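You operate a simulated robot arm through the tools that you are given. There is no shell and no other tool.

Carry out the task below with a simulated two-armed robot. There is one attempt and no reset: what you move stays moved.

TASK
Zip up the yellow case and lay it in the red tray.
Fine: Latch it in the cradle for the zip; leave the latch back.

The check looks at the end state, three seconds after you hand in, the way a careful person would. Anything else that was tipped, shoved, dropped, spilled or broken makes it a failure.

THE ROBOT
Two 7-joint arms with fingered hands on one trunk that stands fixed in place. Base frame: the origin is at the foot of the trunk, x ahead of it, y to its left, z up. Lengths are in mm, angles in rad, forces in N, time in s.
The left shoulder is at [200, 135, 906], the right one opposite. Each reaches about 885 mm from its shoulder. Payload 4 kg a hand.
The TCP of each hand is the grasp point between the finger pads, 25 mm short of the fingertips. In the tool frame z runs along the fingers and y along their closing line. The gripper opens to 88 mm; its body begins 29 mm behind the TCP. The gripper is a hand of 4 fingers: y runs from the thumb to the fingers, the wrist lies at [-13, -106, -174] in the tool frame, and closing takes about 1.5 s.
Orientation is told as [roll, pitch, yaw] about the base's x, y, z axes, in that order, counted from this pose: with the fingers straight down and the wrist toward the robot, the tool's x, y and z point along [0, 1, 0], [1, 0, 0] and [0, 0, -1] of the base frame.

THE INTERFACE
- The arms move only by the tool arm_command. It takes "left_rows", "right_rows" or both (then of equal length, played together; a hand with none holds still); each is a list that holds one entry, the list of rows, each a list of 7 numbers: the turn, a rotation vector about the base's x, y, z in rad, then the shift along the base's x, y, z in mm, then the finger opening in mm, from 0 to 88. In form: [[[ax, ay, az, dx, dy, dz, grip], ...]]. A call has 1 to 20 rows; each row shifts and turns the commanded pose from where the row before left it. Each row takes 0.2 s and may step no farther than 50 mm and 0.15 rad from the row before; otherwise, or with a gripper value out of range, the whole call is refused. A pose out of reach is approached as far as the arm can. The call stops where the force on the tool passes 40 N (or 10 N more than at its start, if that is more) or the arm is blocked; 0.2 s more then pass. The fingers move at their own pace (about 153 mm/s each) and stop on an object; they squeeze with about 28 N. The grip force told is the motor's: it shows also when the fingers shut on nothing. Time passes only in rows, and 0.2 s behind the last, so rows that do not move let the fingers close. The reply holds the time, the measured pose of the TCP, the force on the tool along the base axes, the opening and the grip force, in the units named above and with some noise, with the torque about the TCP (base axes, N m) and any sound that the robot's microphone picked up, and new pictures: "views" is both (left out), scene, wrist or none (wrist: the cameras of the hands that moved).
- Cameras (640 x 400 px; columns grow to the right, rows downward): "scene" is now at [137.9, -3.8, 1503.7]; the picture's right is [-0.06, -1.00, 0.00], its down [-0.76, 0.05, -0.65] and it looks along [0.65, -0.04, -0.76] (base axes); focal length 316 px, centre (320, 200). "left" rides on the left gripper at [-64, -83, -98] in its tool frame; the picture's right is [-0.62, -0.37, 0.69], its down [0.71, -0.63, 0.30] and it looks along [0.32, 0.68, 0.65] (tool axes); focal length 265 px, centre (320, 200). "right" rides on the right gripper at [64, -83, -98] in its tool frame; the picture's right is [-0.62, 0.37, -0.69], its down [-0.71, -0.63, 0.30] and it looks along [-0.32, 0.68, 0.65] (tool axes); focal length 265 px, centre (320, 200). There is no depth. A picture from a camera that has moved, and an enlarged one, comes with that camera's place and axes in the base frame and with its lens.
- lift_body(by): slides the trunk up (or, below 0, down) by that many mm; the arms and the scene camera ride with it, the base frame stays. It gives what a move gives, with no picture.
- set_grasp(shape, hand): the hand has 4 fingers and takes this shape, open, in about a second: jaw (thumb against the fingers, like two jaws); tri (thumb and two fingers); tip (a fingertip pinch); poke (one finger out to press); point (the index stretched); flat (the hand flat); cup (the hand cupped); fist (a fist). The gripper value then closes the fingers along that shape, each until it touches; the sizes above hold for jaw. It gives what a move gives, with no picture.
- turn_head(pan, tilt): turns the head with the scene camera to pan (to the left, within 1.693 rad either way) and tilt (down, from -0.506 to 1.204), counted from straight ahead of the robot. It gives what a move gives, and a new picture of the scene camera.
- inspect(camera, box): a new picture of the part [left, top, right, bottom] of that camera's present view, enlarged. No time passes.
- job_done(): hands the job in; it is judged then, once.

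Nothing tells you positions but the pictures and the camera data. Unless the task says otherwise, let go and move clear before handing in.

The tools are called as name(argument=value, ...) on one line, values as JSON. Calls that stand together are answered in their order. arm_command: Moves the arms, as the interface text tells. Its arguments: {"type":"object","properties":{"left_rows":{"type":"array"},"right_rows":{"type":"array"},"views":{"type":"string","enum":["both","scene","wrist","none"]}},"required":[]} The other tools are called the same way: lift_body (by) moves the trunk up or down; set_grasp (shape, hand) gives the hand a shape; turn_head (pan, tilt) turns the head that bears the scene camera; inspect (camera, box) takes an enlarged picture of a part of a camera's view; job_done () hands the job in.

At the start:

```text
time_s: 0.0
left_tcp_pos: [618.1, 154.7, 1046.1]
left_ee_rot: [0.0, 0.0, 0.0]
left_contact_force: [-0.2, -0.3, 0.6]
left_wrist_torque: [-0.02, 0.0, 0.02]
left_opening: 87.6
left_grasp_force: 0.1
left_shape: jaw
right_tcp_pos: [466.9, -216.5, 1076.2]
right_ee_rot: [0.001, 0.002, 0.001]
right_contact_force: [-1.1, 0.0, -1.0]
right_wrist_torque: [-0.01, 0.03, -0.04]
right_opening: 87.5
right_grasp_force: 0.1
right_shape: jaw
trunk travel left (down, up): [-511.0, 259.0]
head pan, tilt (commanded): [-0.063, 0.862]
```

scene: 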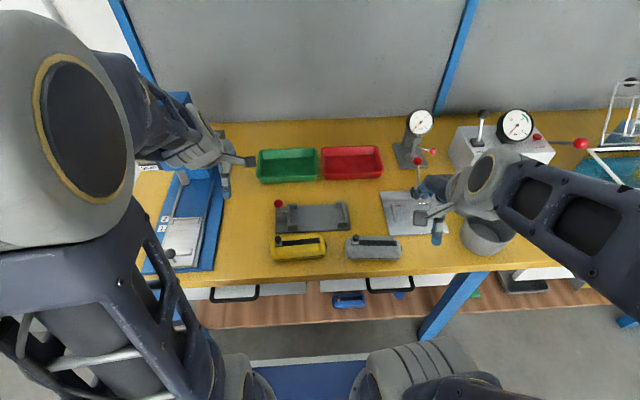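
right: 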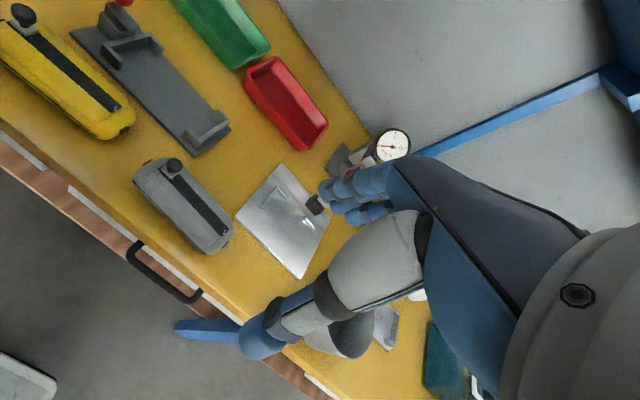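
left: 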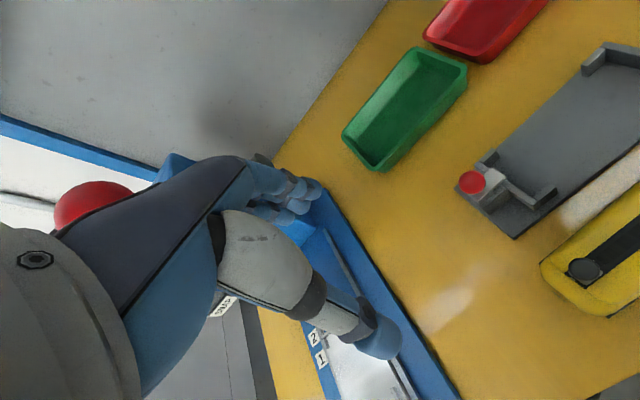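

I see a yellow case and a grey case in front of a grey cradle with a red-knobbed latch, with green and red trays behind. I'll look closer at each before moving.

inspect(camera="scene", box=[250, 180, 410, 280])

inspect(camera="right", box=[0, 0, 320, 200])

inspect(camera="left", box=[400, 0, 640, 320])

inspect(camera="scene", box=[240, 120, 440, 245])

```text
4.00 times, centred on (330, 230) of scene
camera zoom: at [137.9, -3.8, 1503.7], right [-0.06, -1.0, 0.0], down [-0.76, 0.05, -0.65], along [0.65, -0.04, -0.76], focal length 1264 px, centre (280, 80)
```

zoom: 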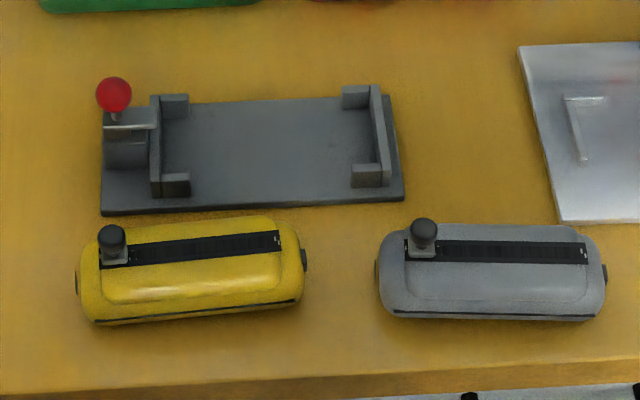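

```text
2.00 times, centred on (160, 100) of right
camera zoom: at [382.4, -151.8, 1174.4], right [0.37, -0.62, 0.69], down [-0.63, -0.71, -0.3], along [0.68, -0.32, -0.66], focal length 531 px, centre (640, 400)
```

zoom: 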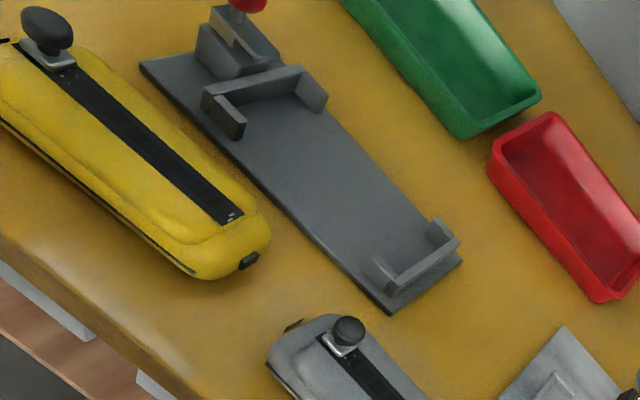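

```text
1.25 times, centred on (520, 160) of left
camera zoom: at [535.9, 91.1, 1144.1], right [-0.37, -0.62, -0.69], down [-0.63, 0.71, -0.3], along [0.68, 0.32, -0.65], focal length 332 px, centre (70, 250)
```

zoom: 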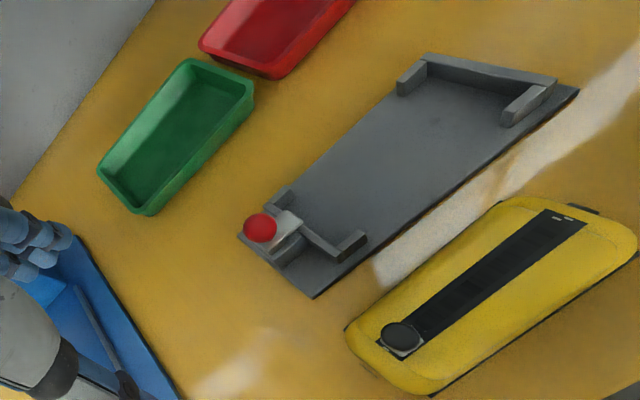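

```text
3.20 times, centred on (340, 182) of scene
camera zoom: at [137.9, -3.8, 1503.7], right [-0.06, -1.0, 0.0], down [-0.76, 0.05, -0.65], along [0.65, -0.04, -0.76], focal length 1012 px, centre (256, 256)
```

zoom: 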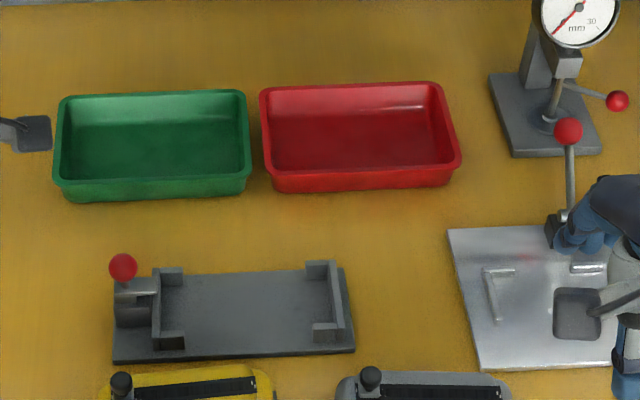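

The cradle plate triangulates to about z≈805 with its front edge at x≈626, y from +85 to −118. I'll zoom further on the latch, the zip sliders and the brackets.

inspect(camera="scene", box=[268, 194, 308, 219])

inspect(camera="scene", box=[264, 230, 332, 265])

inspect(camera="left", box=[440, 140, 568, 240])

inspect(camera="right", box=[60, 0, 188, 80])

inspect(camera="right", box=[0, 0, 144, 140])

```text
16.00 times, centred on (288, 206) of scene
camera zoom: at [137.9, -3.8, 1503.7], right [-0.06, -1.0, 0.0], down [-0.76, 0.05, -0.65], along [0.65, -0.04, -0.76], focal length 5058 px, centre (832, 96)
```

zoom: 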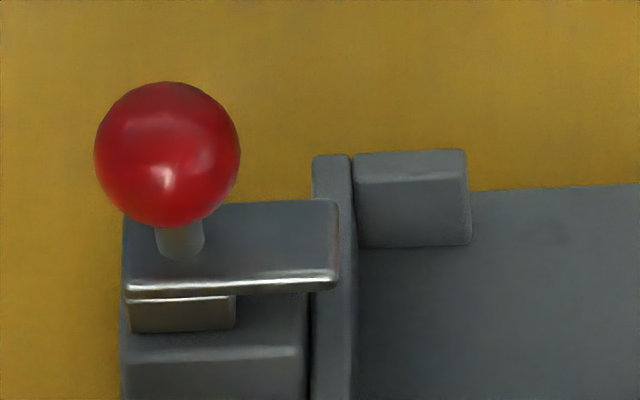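

```text
9.41 times, centred on (298, 248) of scene
camera zoom: at [137.9, -3.8, 1503.7], right [-0.06, -1.0, 0.0], down [-0.76, 0.05, -0.65], along [0.65, -0.04, -0.76], focal length 2975 px, centre (527, -247)
```

zoom: 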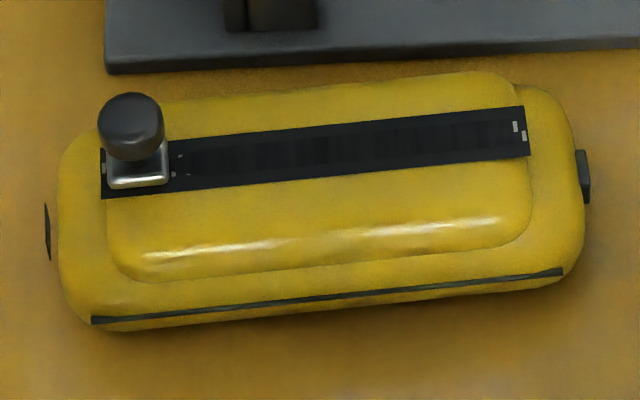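

```text
4.00 times, centred on (504, 190) of left
camera zoom: at [535.9, 91.1, 1144.1], right [-0.37, -0.62, -0.69], down [-0.63, 0.71, -0.3], along [0.68, 0.32, -0.65], focal length 1062 px, centre (-416, 240)
```

zoom: 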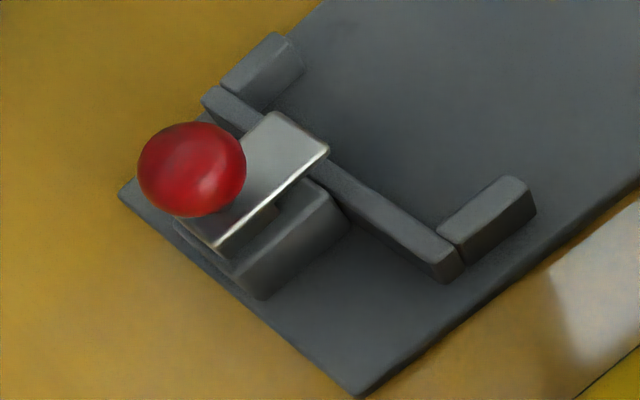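

```text
5.00 times, centred on (124, 40) of right
camera zoom: at [382.4, -151.8, 1174.4], right [0.37, -0.62, 0.69], down [-0.63, -0.71, -0.3], along [0.68, -0.32, -0.66], focal length 1327 px, centre (1300, 1000)
```

zoom: 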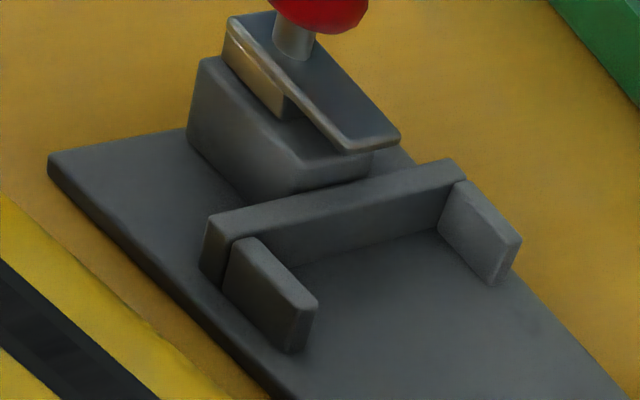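

```text
2.86 times, centred on (72, 70) of right
camera zoom: at [382.4, -151.8, 1174.4], right [0.37, -0.62, 0.69], down [-0.63, -0.71, -0.3], along [0.68, -0.32, -0.66], focal length 758 px, centre (1029, 571)
```

zoom: 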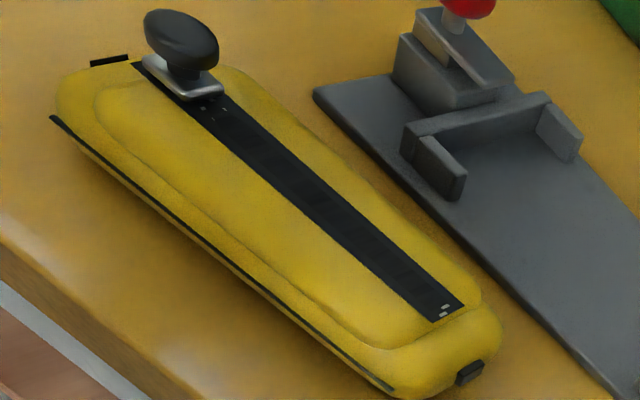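

The latch is a sliding metal tongue with a red ball (ball ≈ [668, 70, 877]), currently back. The yellow case is centred about [567, 25] with a top near z 845 and its zip knob at the left end. I'll zoom into the bracket geometry and the red tray to measure precisely.

inspect(camera="scene", box=[272, 200, 304, 236])

inspect(camera="scene", box=[326, 198, 356, 234])

inspect(camera="scene", box=[312, 138, 392, 188])

inspect(camera="left", box=[560, 20, 640, 130])

inspect(camera="right", box=[150, 80, 250, 170])

```text
11.11 times, centred on (288, 218) of scene
camera zoom: at [137.9, -3.8, 1503.7], right [-0.06, -1.0, 0.0], down [-0.76, 0.05, -0.65], along [0.65, -0.04, -0.76], focal length 3512 px, centre (676, 0)
```

zoom: 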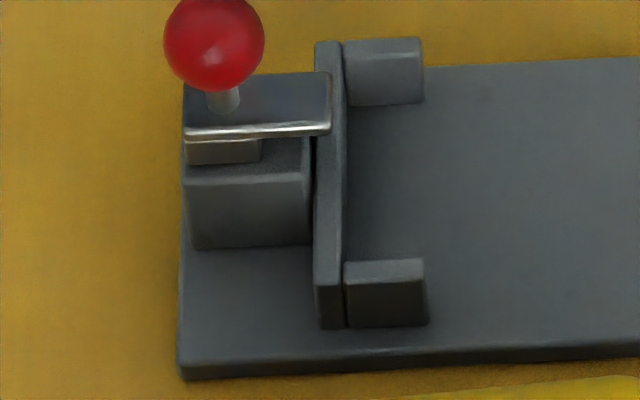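

```text
11.11 times, centred on (341, 216) of scene
camera zoom: at [137.9, -3.8, 1503.7], right [-0.06, -1.0, 0.0], down [-0.76, 0.05, -0.65], along [0.65, -0.04, -0.76], focal length 3512 px, centre (87, 22)
```

zoom: 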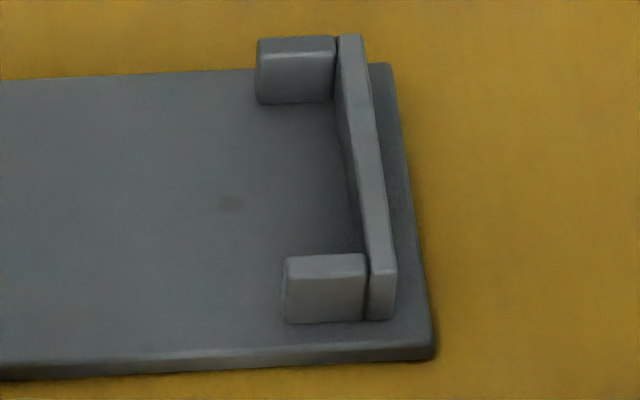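

```text
8.00 times, centred on (352, 163) of scene
camera zoom: at [137.9, -3.8, 1503.7], right [-0.06, -1.0, 0.0], down [-0.76, 0.05, -0.65], along [0.65, -0.04, -0.76], focal length 2529 px, centre (64, 496)
```

zoom: 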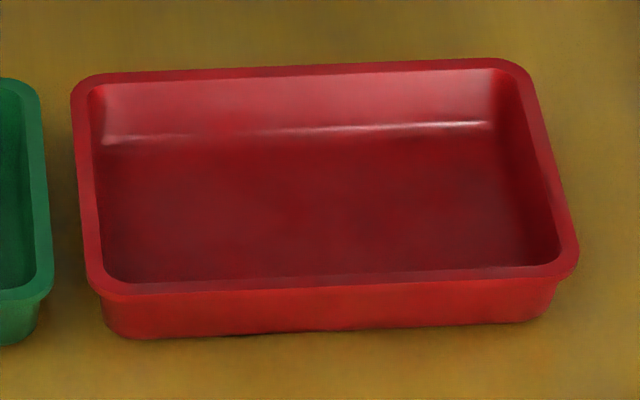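

```text
3.64 times, centred on (600, 75) of left
camera zoom: at [535.9, 91.1, 1144.1], right [-0.37, -0.62, -0.69], down [-0.63, 0.71, -0.3], along [0.68, 0.32, -0.65], focal length 965 px, centre (-698, 654)
```

zoom: 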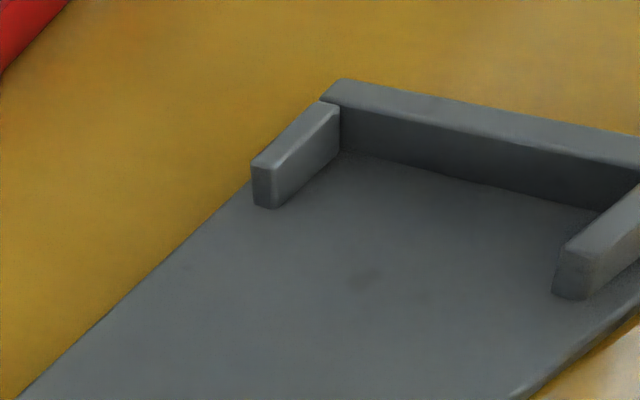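

```text
4.44 times, centred on (200, 125) of right
camera zoom: at [382.4, -151.8, 1174.4], right [0.37, -0.62, 0.69], down [-0.63, -0.71, -0.3], along [0.68, -0.32, -0.66], focal length 1180 px, centre (853, 533)
```

zoom: 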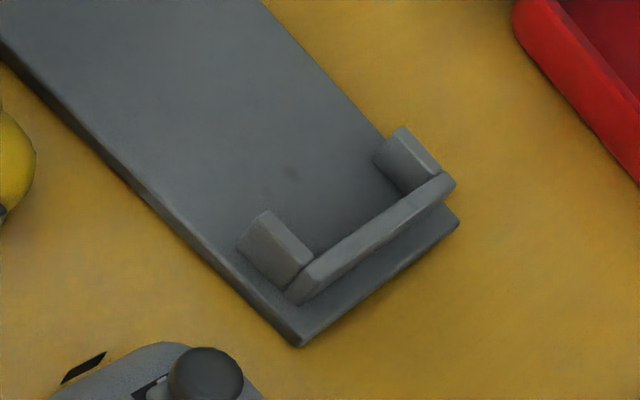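

The cradle's clear inside measures about y −104…+45 and x 643…706, so its centre is near [675, −30]. That suits the case (~147 × 53). I'll look at the hands themselves to learn how the fingers are laid out.

inspect(camera="right", box=[160, 120, 480, 380])

inspect(camera="scene", box=[400, 140, 480, 260])

inspect(camera="scene", box=[140, 80, 270, 280])

```text
1.54 times, centred on (320, 250) of right
camera zoom: at [382.4, -151.8, 1174.4], right [0.37, -0.62, 0.69], down [-0.63, -0.71, -0.3], along [0.68, -0.32, -0.66], focal length 408 px, centre (320, 123)
```

zoom: 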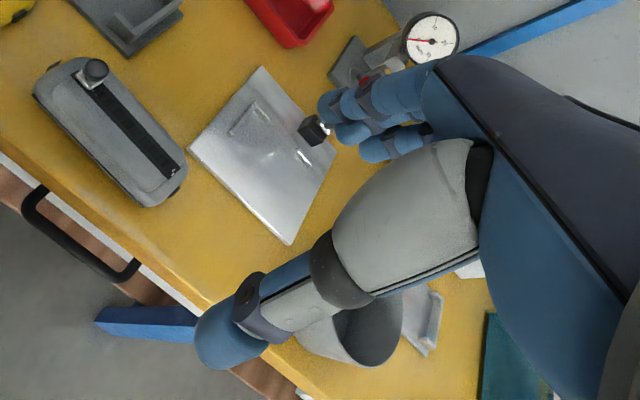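

```text
3.33 times, centred on (440, 200) of scene
camera zoom: at [137.9, -3.8, 1503.7], right [-0.06, -1.0, 0.0], down [-0.76, 0.05, -0.65], along [0.65, -0.04, -0.76], focal length 1054 px, centre (-80, 200)
```

zoom: 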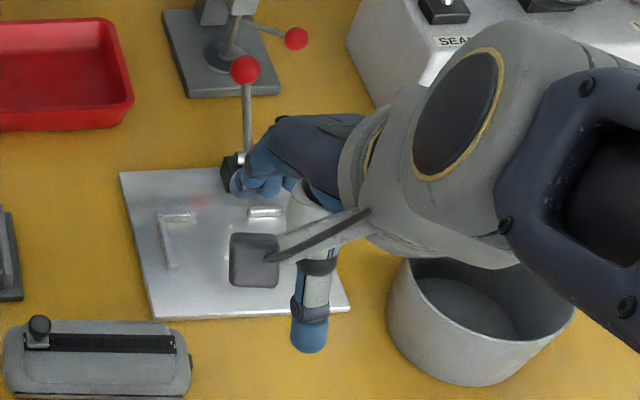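

```text
2.00 times, centred on (205, 180) of scene
camera zoom: at [137.9, -3.8, 1503.7], right [-0.06, -1.0, 0.0], down [-0.76, 0.05, -0.65], along [0.65, -0.04, -0.76], focal length 632 px, centre (550, 240)
```

zoom: 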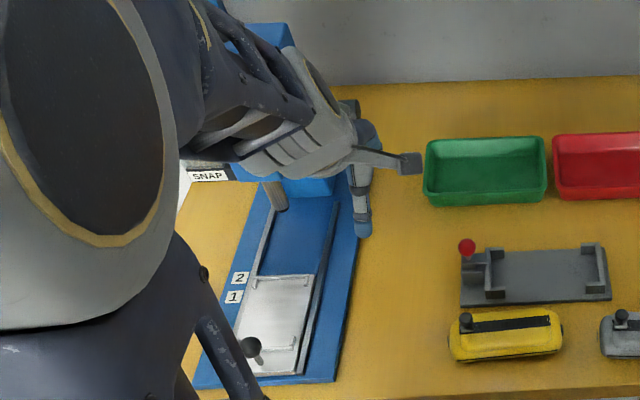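

The hand has three fingers on the far (+x) side and a thumb on the near side, so gripping across the case's narrow width suits it. I'll pull the left hand aside and bring the right hand above the yellow case at z≈960 for a close look.

arm_command(left_rows=[[[0, 0, 0, -35, 30, 8, 88], [0, 0, 0, -35, 30, 8, 88], [0, 0, 0, -30, 25, 8, 88], [0, 0, 0, 0, 0, 0, 88], [0, 0, 0, 0, 0, 0, 88], [0, 0, 0, 0, 0, 0, 88], [0, 0, 0, 0, 0, 0, 88]]], right_rows=[[[0, 0, 0, 14.3, 34.5, -16.6, 88], [0, 0, 0, 14.3, 34.5, -16.6, 88], [0, 0, 0, 14.3, 34.5, -16.6, 88], [0, 0, 0, 14.3, 34.5, -16.6, 88], [0, 0, 0, 14.3, 34.5, -16.6, 88], [0, 0, 0, 14.3, 34.5, -16.6, 88], [0, 0, 0, 14.3, 34.5, -16.6, 88]]], views="both")

```text
time_s: 1.6
left_tcp_pos: [515.7, 240.4, 1069.9]
left_ee_rot: [0.001, -0.002, -0.001]
left_contact_force: [-0.5, -1.0, -0.4]
left_wrist_torque: [0.01, -0.05, 0.0]
left_opening: 87.8
left_grasp_force: 0.1
left_shape: jaw
right_tcp_pos: [589.0, 5.6, 981.1]
right_ee_rot: [-0.005, -0.03, -0.042]
right_contact_force: [1.1, 0.3, -2.3]
right_wrist_torque: [0.02, -0.04, 0.02]
right_opening: 87.8
right_grasp_force: 0.2
right_shape: jaw
right hand out of reach, approached as far as the arm can: row 1, 2
trunk travel left (down, up): [-511.0, 259.0]
head pan, tilt (commanded): [-0.063, 0.862]
camera scene: at [138.1, -4.2, 1503.6], right [-0.06, -1.0, 0.0], down [-0.76, 0.05, -0.65], along [0.65, -0.04, -0.76], focal length 316 px, centre (320, 200)
camera right: at [505.4, 73.8, 1076.3], right [0.32, -0.63, 0.71], down [-0.65, -0.69, -0.32], along [0.69, -0.36, -0.63], focal length 265 px, centre (320, 200)
camera left: at [434.0, 177.2, 1168.8], right [-0.37, -0.62, -0.69], down [-0.63, 0.72, -0.3], along [0.68, 0.32, -0.65], focal length 265 px, centre (320, 200)
```

scene: 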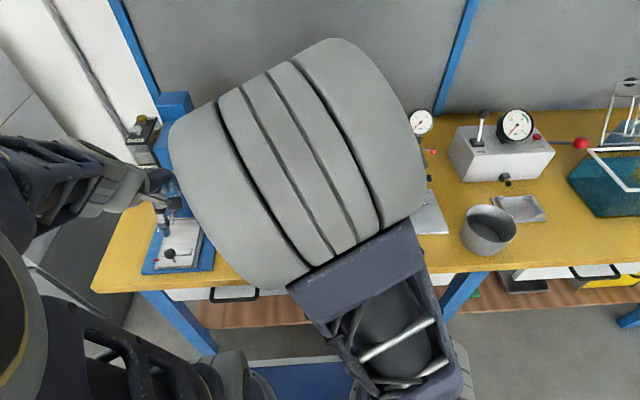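
right: 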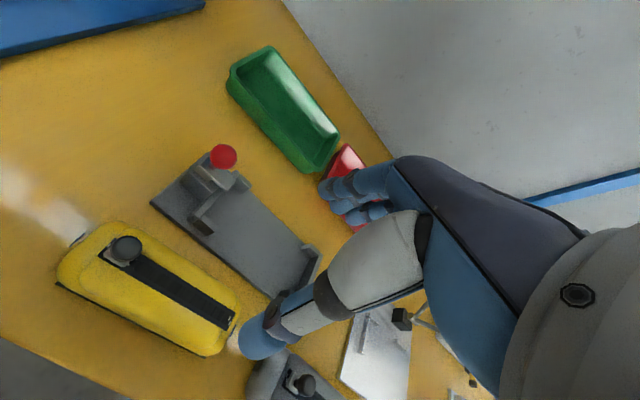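
left: 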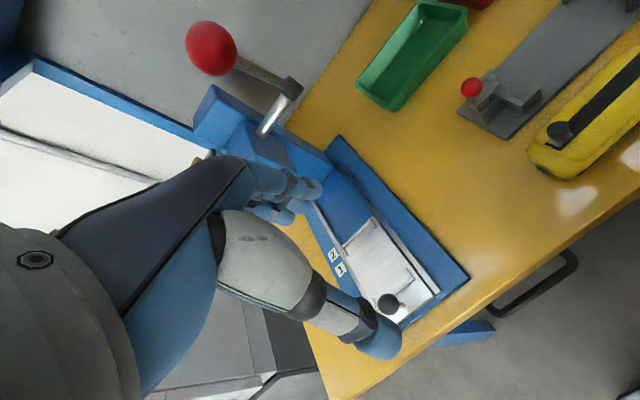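

The right arm reported a reach limit in early rows and is off its target by some 30 mm. I'll let it settle without moving to see whether this was lag or a real limit.

arm_command(right_rows=[[[0, 0, 0, 0, 0, 0, 88], [0, 0, 0, 0, 0, 0, 88], [0, 0, 0, 0, 0, 0, 88]]], views="none")

```text
time_s: 2.4
left_tcp_pos: [516.6, 240.8, 1070.6]
left_ee_rot: [-0.001, -0.001, 0.0]
left_contact_force: [-0.5, 0.0, 0.8]
left_wrist_torque: [0.01, -0.03, 0.01]
left_opening: 87.8
left_grasp_force: 0.0
left_shape: jaw
right_tcp_pos: [581.0, 22.2, 969.9]
right_ee_rot: [0.002, 0.001, 0.002]
right_contact_force: [0.0, 0.1, -0.6]
right_wrist_torque: [0.01, 0.0, 0.0]
right_opening: 87.7
right_grasp_force: 0.1
right_shape: jaw
trunk travel left (down, up): [-511.0, 259.0]
head pan, tilt (commanded): [-0.063, 0.862]
```

It settles upright at [581, 22, 970], so the commanded pose simply got clipped: the arm is folded too tightly. Lowering the trunk about 200 mm while raising the hand gives the arms more room, so I'll do that in steps.

arm_command(left_rows=[[[0, 0, 0, 0, 0, 20, 88], [0, 0, 0, 0, 0, 20, 88], [0, 0, 0, 0, 0, 20, 88], [0, 0, 0, 0, 0, 20, 88], [0, 0, 0, 0, 0, 0, 88]]], right_rows=[[[0, 0, 0, 0, 0, 35, 88], [0, 0, 0, 0, 0, 35, 88], [0, 0, 0, 0, 0, 35, 88], [0, 0, 0, 0, 0, 35, 88], [0, 0, 0, 0, 0, 0, 88]]], views="none")

lift_body(by=-200)

inspect(camera="scene", box=[0, 0, 640, 400])

inspect(camera="right", box=[0, 0, 640, 400])

```text
time_s: 3.6
left_tcp_pos: [518.9, 239.2, 1150.1]
left_ee_rot: [0.002, 0.0, 0.0]
left_contact_force: [1.4, 0.3, -0.1]
left_wrist_torque: [0.01, 0.01, 0.03]
left_opening: 87.9
left_grasp_force: 0.0
left_shape: jaw
right_tcp_pos: [577.9, 23.1, 1111.0]
right_ee_rot: [0.0, 0.004, 0.0]
right_contact_force: [-0.7, 0.4, -0.1]
right_wrist_torque: [0.02, 0.0, 0.02]
right_opening: 87.7
right_grasp_force: 0.0
right_shape: jaw
trunk travel left (down, up): [-511.0, 259.0]
head pan, tilt (commanded): [-0.063, 0.862]
```

```text
time_s: 5.8
left_tcp_pos: [518.1, 239.1, 950.3]
left_ee_rot: [-0.002, 0.001, 0.001]
left_contact_force: [0.3, 0.3, -0.2]
left_wrist_torque: [0.0, 0.01, 0.02]
left_opening: 87.8
left_grasp_force: 0.0
left_shape: jaw
right_tcp_pos: [579.6, 23.0, 911.9]
right_ee_rot: [0.0, 0.001, 0.0]
right_contact_force: [-0.2, -0.1, 0.0]
right_wrist_torque: [0.02, -0.04, -0.04]
right_opening: 87.7
right_grasp_force: 0.0
right_shape: jaw
trunk travel left (down, up): [-311.0, 459.0]
head pan, tilt (commanded): [-0.063, 0.862]
```

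```text
1.00 times, centred on (320, 200) of scene (not enlarged: the box is as wide or as high as the picture)
camera zoom: at [137.9, -3.8, 1303.7], right [-0.06, -1.0, 0.0], down [-0.76, 0.05, -0.65], along [0.65, -0.04, -0.76], focal length 316 px, centre (320, 200)
```

zoom: 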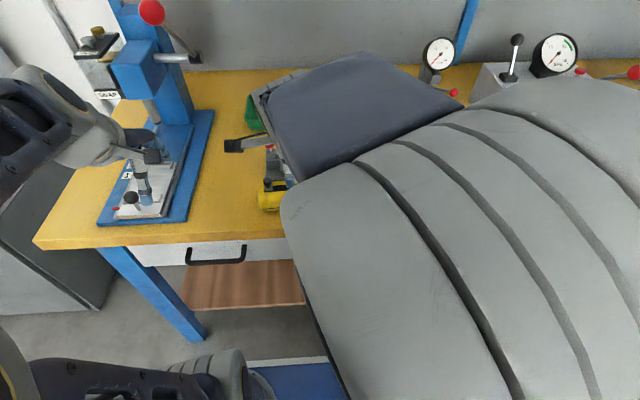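

```text
1.00 times, centred on (320, 200) of right (not enlarged: the box is as wide or as high as the picture)
camera zoom: at [495.4, 87.7, 1009.4], right [0.37, -0.62, 0.69], down [-0.63, -0.71, -0.3], along [0.68, -0.32, -0.66], focal length 265 px, centre (320, 200)
```

zoom: 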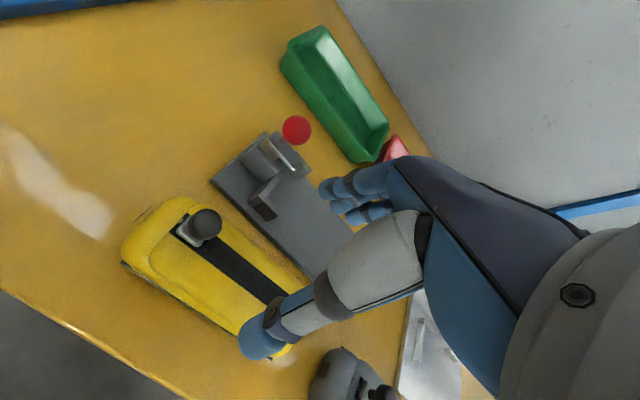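

The trunk is lowered and the right hand hovers at [580, 23, 912] above the case with the thumb on the near side. I'll zoom the wrist view to refine the case's pose.

inspect(camera="right", box=[100, 180, 310, 370])

inspect(camera="right", box=[200, 100, 350, 230])

inspect(camera="left", box=[0, 0, 640, 400])

```text
2.11 times, centred on (205, 275) of right
camera zoom: at [495.4, 87.7, 1009.4], right [0.37, -0.62, 0.69], down [-0.63, -0.71, -0.3], along [0.68, -0.32, -0.66], focal length 559 px, centre (562, 42)
```

zoom: 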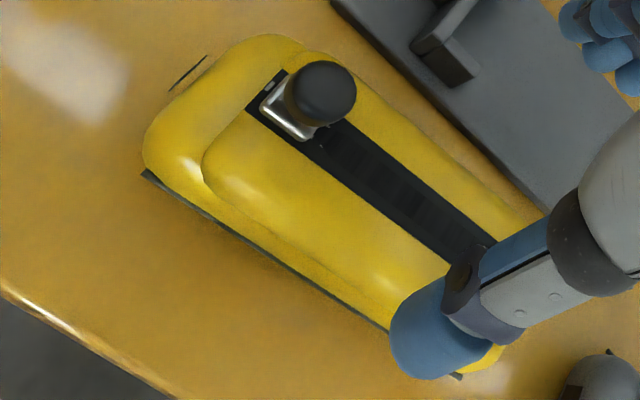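

```text
3.08 times, centred on (275, 165) of right
camera zoom: at [495.4, 87.7, 1009.4], right [0.37, -0.62, 0.69], down [-0.63, -0.71, -0.3], along [0.68, -0.32, -0.66], focal length 817 px, centre (458, 308)
```

zoom: 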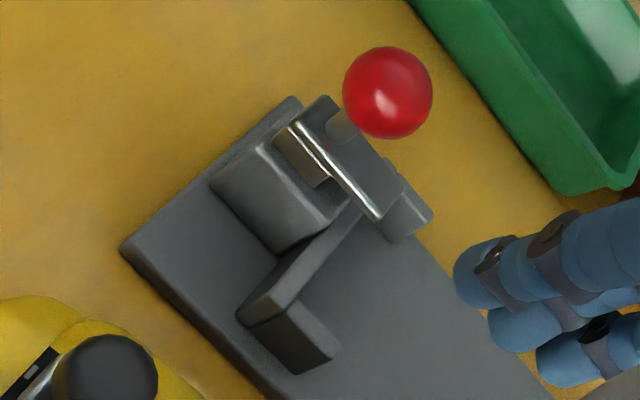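

```text
1.00 times, centred on (320, 200) of left (not enlarged: the box is as wide or as high as the picture)
camera zoom: at [435.9, 176.3, 1048.8], right [-0.37, -0.62, -0.69], down [-0.63, 0.71, -0.3], along [0.68, 0.32, -0.65], focal length 265 px, centre (320, 200)
```

zoom: 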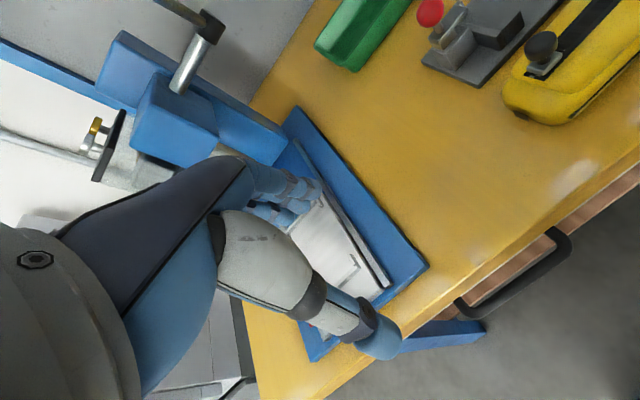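

The case centre confirms near [567, 24] with about 0.055 rad yaw, top z≈845, table z≈800. I'll align yaw over it, narrow the opening to 74 mm so the fingers stay clear of the cradle edge, and descend partway.

arm_command(right_rows=[[[0, 0, 0.055, -12.5, 1, -10, 74], [0, 0, 0, 0, 0, -15, 74], [0, 0, 0, 0, 0, -15, 74], [0, 0, 0, 0, 0, 0, 74]]], views="wrist")

inspect(camera="left", box=[480, 0, 640, 140])

```text
time_s: 6.8
left_tcp_pos: [516.6, 239.9, 949.3]
left_ee_rot: [0.0, 0.0, -0.001]
left_contact_force: [-0.2, 0.0, 0.3]
left_wrist_torque: [-0.02, 0.01, 0.0]
left_opening: 87.6
left_grasp_force: 0.0
left_shape: jaw
right_tcp_pos: [566.4, 23.8, 869.7]
right_ee_rot: [0.0, 0.001, 0.052]
right_contact_force: [-0.2, -0.8, 0.3]
right_wrist_torque: [0.01, 0.01, -0.03]
right_opening: 74.1
right_grasp_force: 0.1
right_shape: jaw
trunk travel left (down, up): [-311.0, 459.0]
head pan, tilt (commanded): [-0.063, 0.862]
camera right: at [480.5, 82.7, 968.3], right [0.4, -0.6, 0.69], down [-0.59, -0.75, -0.3], along [0.7, -0.29, -0.66], focal length 265 px, centre (320, 200)
```

right: 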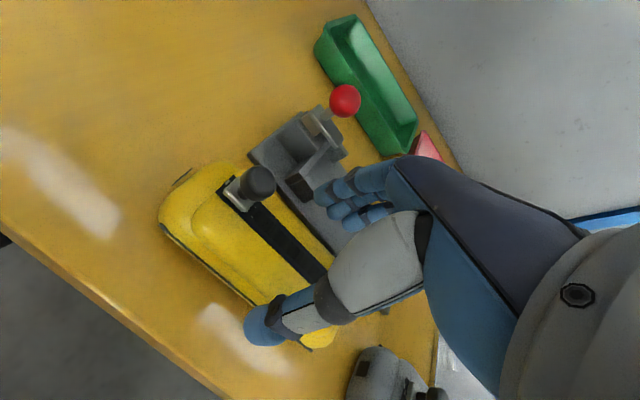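

```text
2.86 times, centred on (560, 70) of left
camera zoom: at [435.9, 176.3, 1048.8], right [-0.37, -0.62, -0.69], down [-0.63, 0.71, -0.3], along [0.68, 0.32, -0.65], focal length 758 px, centre (-366, 571)
```

zoom: 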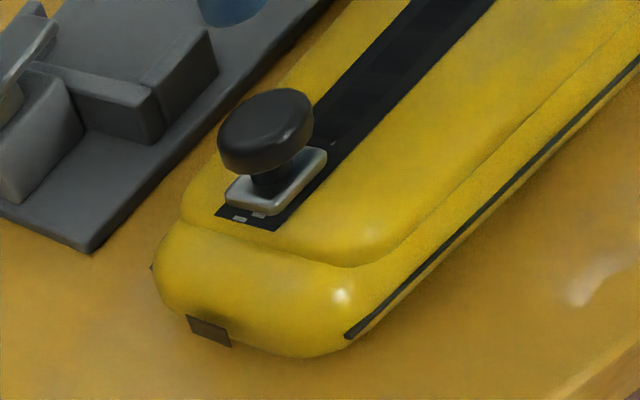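

Everything is aligned: the thumb is in front of the case and the fingers are behind it. I'll descend to z≈836 and check.

arm_command(right_rows=[[[0, 0, 0, 0.5, 0, -12, 74], [0, 0, 0, 0, 0, -12, 74], [0, 0, 0, 0, 0, -10, 74], [0, 0, 0, 0, 0, 0, 74]]], views="wrist")

inspect(camera="left", box=[480, 0, 640, 140])

inspect(camera="right", box=[160, 120, 400, 380])

```text
time_s: 7.8
left_tcp_pos: [518.8, 239.0, 951.1]
left_ee_rot: [0.0, -0.001, 0.0]
left_contact_force: [0.2, 0.3, 0.3]
left_wrist_torque: [0.02, 0.0, 0.0]
left_opening: 87.6
left_grasp_force: 0.0
left_shape: jaw
right_tcp_pos: [566.9, 23.8, 836.9]
right_ee_rot: [0.001, 0.002, 0.054]
right_contact_force: [-1.0, -1.0, 0.5]
right_wrist_torque: [-0.04, 0.02, -0.01]
right_opening: 74.0
right_grasp_force: 0.1
right_shape: jaw
trunk travel left (down, up): [-311.0, 459.0]
head pan, tilt (commanded): [-0.063, 0.862]
camera right: at [480.3, 83.5, 935.1], right [0.4, -0.6, 0.69], down [-0.59, -0.75, -0.3], along [0.7, -0.29, -0.66], focal length 265 px, centre (320, 200)
```

right: 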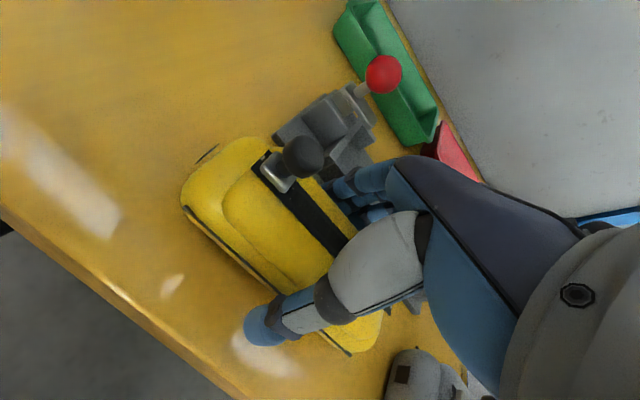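

```text
2.86 times, centred on (560, 70) of left
camera zoom: at [435.9, 176.3, 1048.8], right [-0.37, -0.62, -0.69], down [-0.63, 0.71, -0.3], along [0.68, 0.32, -0.65], focal length 758 px, centre (-366, 571)
```

zoom: 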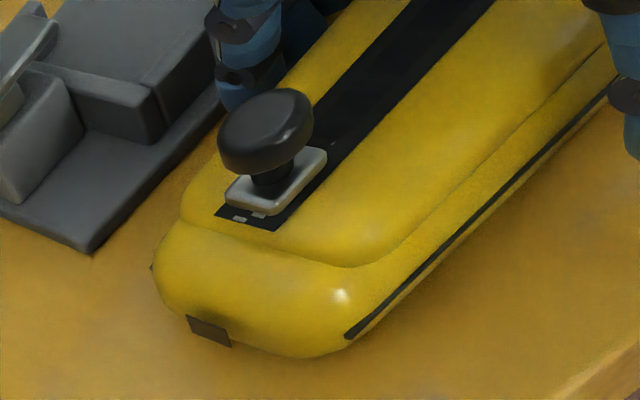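

```text
1.54 times, centred on (280, 250) of right
camera zoom: at [480.3, 83.5, 935.1], right [0.4, -0.6, 0.69], down [-0.59, -0.75, -0.3], along [0.7, -0.29, -0.66], focal length 408 px, centre (382, 123)
```

zoom: 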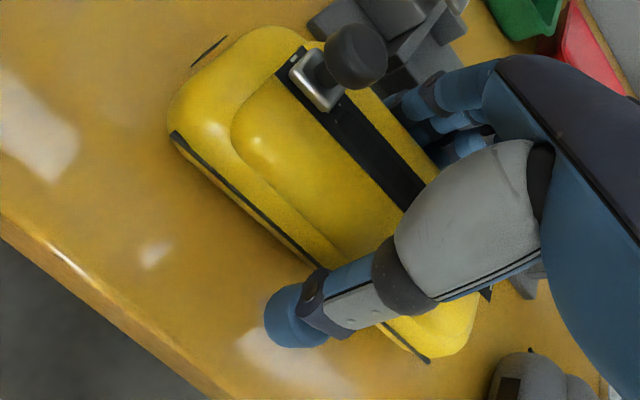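

The fingers straddle the case with no contact. Now I close the grip and wait for it to settle.

arm_command(right_rows=[[[0, 0, 0, 0, 0, 0, 60], [0, 0, 0, 0, 0, 0, 50], [0, 0, 0, 0, 0, 0, 40], [0, 0, 0, 0, 0, 0, 30], [0, 0, 0, 0, 0, 0, 30], [0, 0, 0, 0, 0, 0, 30], [0, 0, 0, 0, 0, 0, 30]]], views="wrist")

inspect(camera="left", box=[480, 0, 640, 140])

```text
time_s: 9.4
left_tcp_pos: [518.6, 240.1, 950.7]
left_ee_rot: [0.0, 0.0, 0.001]
left_contact_force: [0.2, 0.4, 0.4]
left_wrist_torque: [0.0, 0.01, 0.03]
left_opening: 87.7
left_grasp_force: 0.1
left_shape: jaw
right_tcp_pos: [566.3, 24.1, 836.9]
right_ee_rot: [0.0, 0.002, 0.053]
right_contact_force: [-0.9, 0.0, 0.1]
right_wrist_torque: [0.0, 0.02, 0.03]
right_opening: 49.6
right_grasp_force: 28.2
right_shape: jaw
trunk travel left (down, up): [-311.0, 459.0]
head pan, tilt (commanded): [-0.063, 0.862]
camera right: at [480.3, 83.6, 935.2], right [0.4, -0.6, 0.69], down [-0.59, -0.75, -0.3], along [0.7, -0.29, -0.66], focal length 265 px, centre (320, 200)
```

right: 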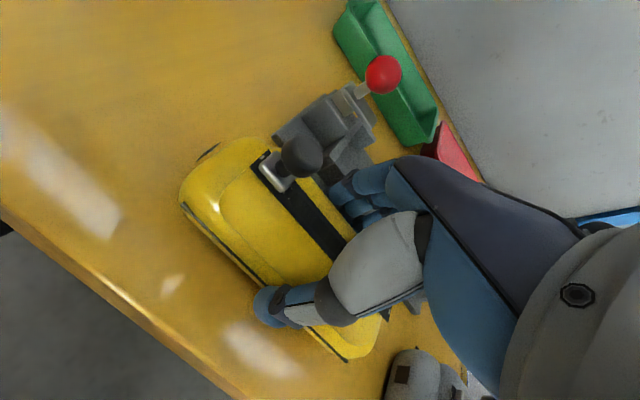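

```text
2.86 times, centred on (560, 70) of left
camera zoom: at [435.9, 176.3, 1048.7], right [-0.37, -0.62, -0.69], down [-0.63, 0.71, -0.3], along [0.68, 0.32, -0.65], focal length 758 px, centre (-366, 571)
```

zoom: 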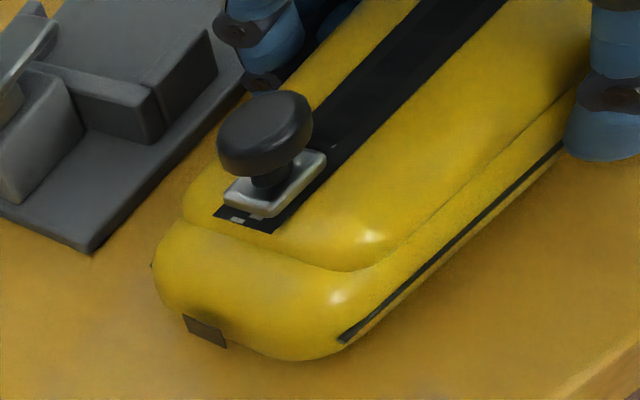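

The case is gripped (49.6 mm, 28 N). I'll lift it 100 mm straight up, clear of the latch ball and grey case, and check that it hangs level.

arm_command(right_rows=[[[0, 0, 0, 0, 0, 10, 30], [0, 0, 0, 0, 0, 20, 30], [0, 0, 0, 0, 0, 25, 30], [0, 0, 0, 0, 0, 25, 30], [0, 0, 0, 0, 0, 20, 30], [0, 0, 0, 0, 0, 0, 30]]], views="wrist")

inspect(camera="left", box=[400, 0, 640, 200])

```text
time_s: 10.8
left_tcp_pos: [517.5, 239.8, 950.5]
left_ee_rot: [0.0, -0.001, 0.0]
left_contact_force: [0.0, -0.1, -0.1]
left_wrist_torque: [0.0, -0.02, 0.01]
left_opening: 87.6
left_grasp_force: 0.0
left_shape: jaw
right_tcp_pos: [567.1, 23.7, 939.0]
right_ee_rot: [0.0, 0.002, 0.055]
right_contact_force: [0.2, -0.1, -0.8]
right_wrist_torque: [-0.02, 0.0, 0.0]
right_opening: 49.7
right_grasp_force: 28.3
right_shape: jaw
trunk travel left (down, up): [-311.0, 459.0]
head pan, tilt (commanded): [-0.063, 0.862]
camera right: at [479.6, 83.9, 1037.0], right [0.4, -0.6, 0.69], down [-0.59, -0.75, -0.3], along [0.7, -0.29, -0.66], focal length 265 px, centre (320, 200)
```

right: 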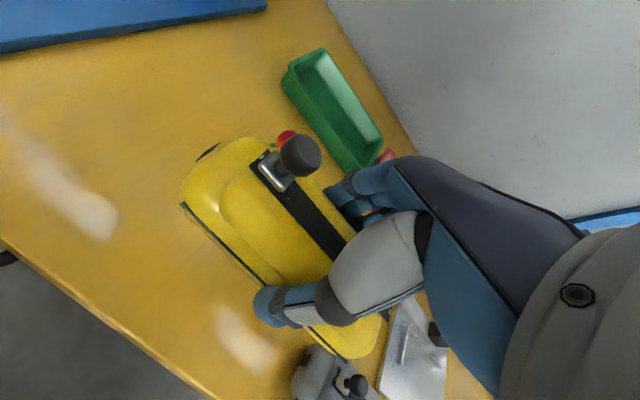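

```text
2.00 times, centred on (520, 100) of left
camera zoom: at [436.0, 176.3, 1048.7], right [-0.37, -0.62, -0.69], down [-0.63, 0.71, -0.3], along [0.68, 0.32, -0.65], focal length 531 px, centre (-80, 400)
```

zoom: 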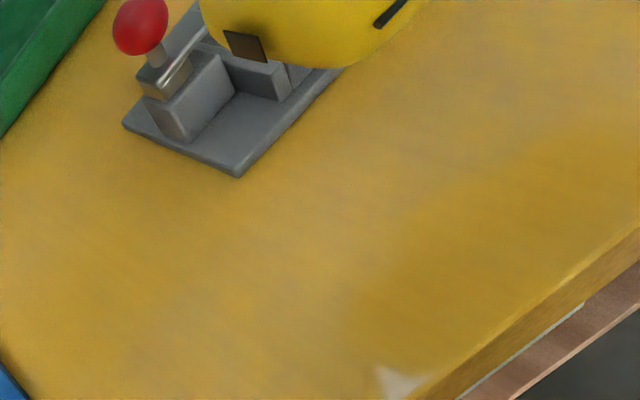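

The case is lifted level and held firmly. Now I carry it over the cradle centre (TCP ≈ [674.5, −30.5]) with the yaw taken out, and turn the left hand so its camera faces the cradle.

arm_command(left_rows=[[[0, 0, -0.15, 0, 0, 0, 88], [0, 0, -0.15, 0, 0, 0, 88], [0, 0, -0.15, 0, 0, 0, 88], [0, 0, -0.15, 0, 0, 0, 88], [0, 0, 0, 0, 0, 0, 88]]], right_rows=[[[0, 0, -0.014, 27, -13.6, 0, 30], [0, 0, -0.014, 27, -13.6, 0, 30], [0, 0, -0.014, 27, -13.6, 0, 30], [0, 0, -0.013, 26.5, -13.6, 0, 30], [0, 0, 0, 0, 0, 0, 30]]], views="both")

```text
time_s: 12.0
left_tcp_pos: [518.4, 239.2, 950.8]
left_ee_rot: [0.0, -0.001, -0.601]
left_contact_force: [-0.7, -0.2, 0.3]
left_wrist_torque: [0.01, 0.01, 0.05]
left_opening: 87.6
left_grasp_force: 0.1
left_shape: jaw
right_tcp_pos: [672.8, -29.1, 935.6]
right_ee_rot: [-0.001, 0.002, -0.001]
right_contact_force: [0.7, 0.8, -0.9]
right_wrist_torque: [0.04, -0.02, 0.01]
right_opening: 49.5
right_grasp_force: 28.2
right_shape: jaw
trunk travel left (down, up): [-311.0, 459.0]
head pan, tilt (commanded): [-0.063, 0.862]
camera scene: at [137.8, -3.8, 1303.7], right [-0.06, -1.0, 0.0], down [-0.76, 0.05, -0.65], along [0.65, -0.04, -0.76], focal length 316 px, centre (320, 200)
camera right: at [588.9, 34.3, 1034.1], right [0.37, -0.62, 0.69], down [-0.63, -0.71, -0.3], along [0.68, -0.32, -0.66], focal length 265 px, centre (320, 200)
camera left: at [414.4, 234.8, 1048.6], right [-0.65, -0.3, -0.69], down [-0.11, 0.95, -0.3], along [0.75, -0.12, -0.65], focal length 265 px, centre (320, 200)
```

scene: 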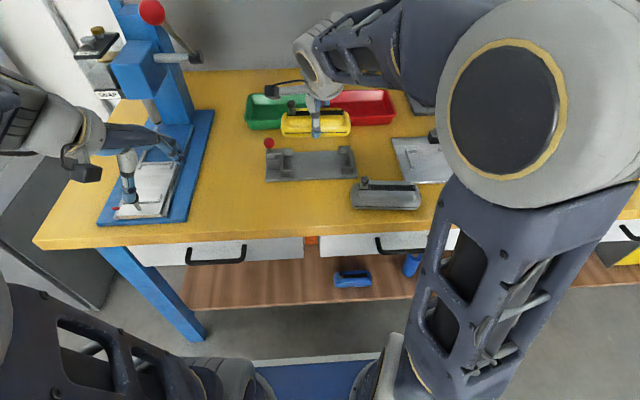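
right: 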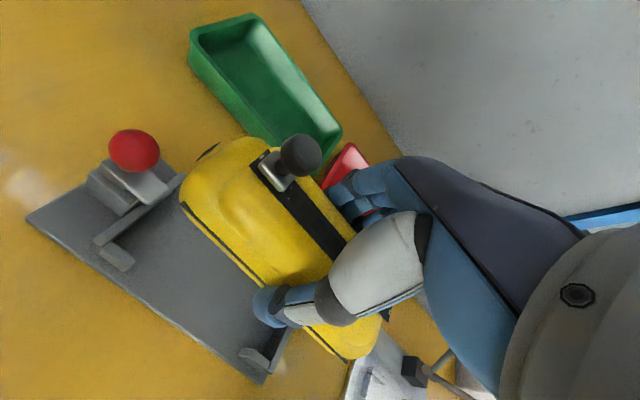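
left: 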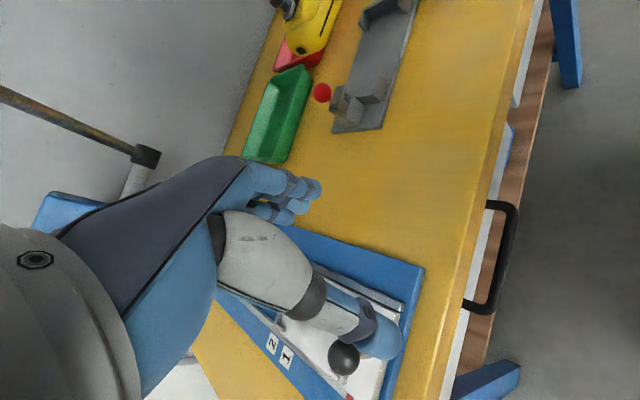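

The scene view is clear now, showing the case hanging above the cradle. I'll zoom in to measure the case's position over the cradle from the scene and right cameras.

inspect(camera="scene", box=[256, 90, 376, 190])

inspect(camera="scene", box=[270, 95, 360, 145])

inspect(camera="scene", box=[260, 130, 360, 190])

inspect(camera="right", box=[20, 110, 300, 380])

```text
4.00 times, centred on (316, 140) of scene
camera zoom: at [137.8, -3.8, 1303.7], right [-0.06, -1.0, 0.0], down [-0.76, 0.05, -0.65], along [0.65, -0.04, -0.76], focal length 1264 px, centre (336, 440)
```

zoom: 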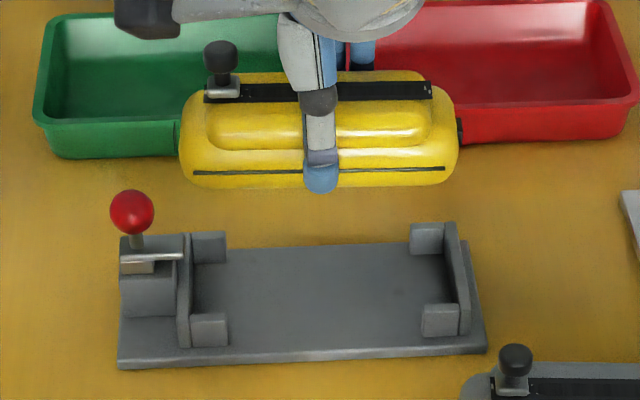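

```text
7.11 times, centred on (315, 120) of scene
camera zoom: at [137.8, -3.8, 1303.7], right [-0.06, -1.0, 0.0], down [-0.76, 0.05, -0.65], along [0.65, -0.04, -0.76], focal length 2248 px, centre (356, 769)
```

zoom: 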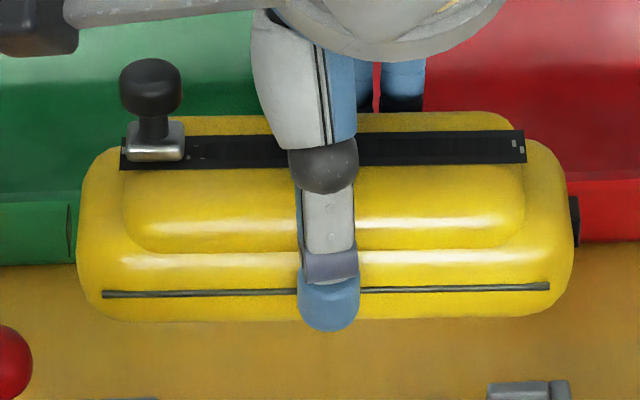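

```text
6.40 times, centred on (310, 160) of scene
camera zoom: at [137.8, -3.8, 1303.7], right [-0.06, -1.0, 0.0], down [-0.76, 0.05, -0.65], along [0.65, -0.04, -0.76], focal length 2023 px, centre (384, 456)
```

zoom: 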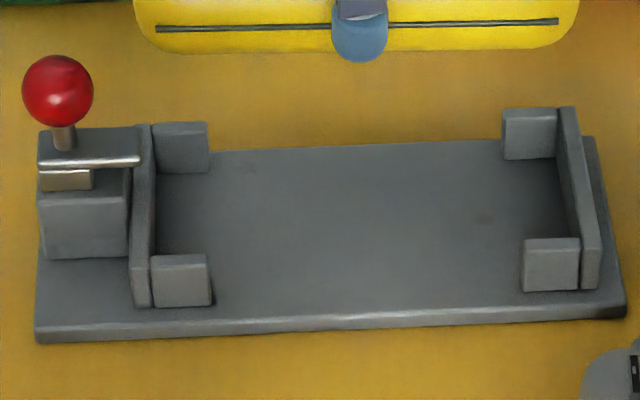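

```text
1.48 times, centred on (160, 245) of right
camera zoom: at [588.9, 34.3, 1034.1], right [0.37, -0.62, 0.69], down [-0.63, -0.71, -0.3], along [0.68, -0.32, -0.66], focal length 393 px, centre (557, 133)
```

zoom: 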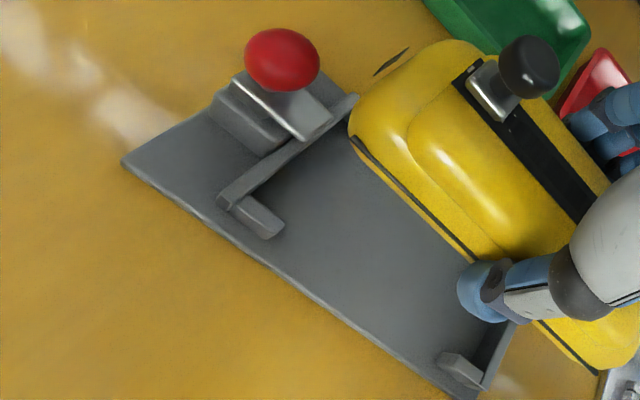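

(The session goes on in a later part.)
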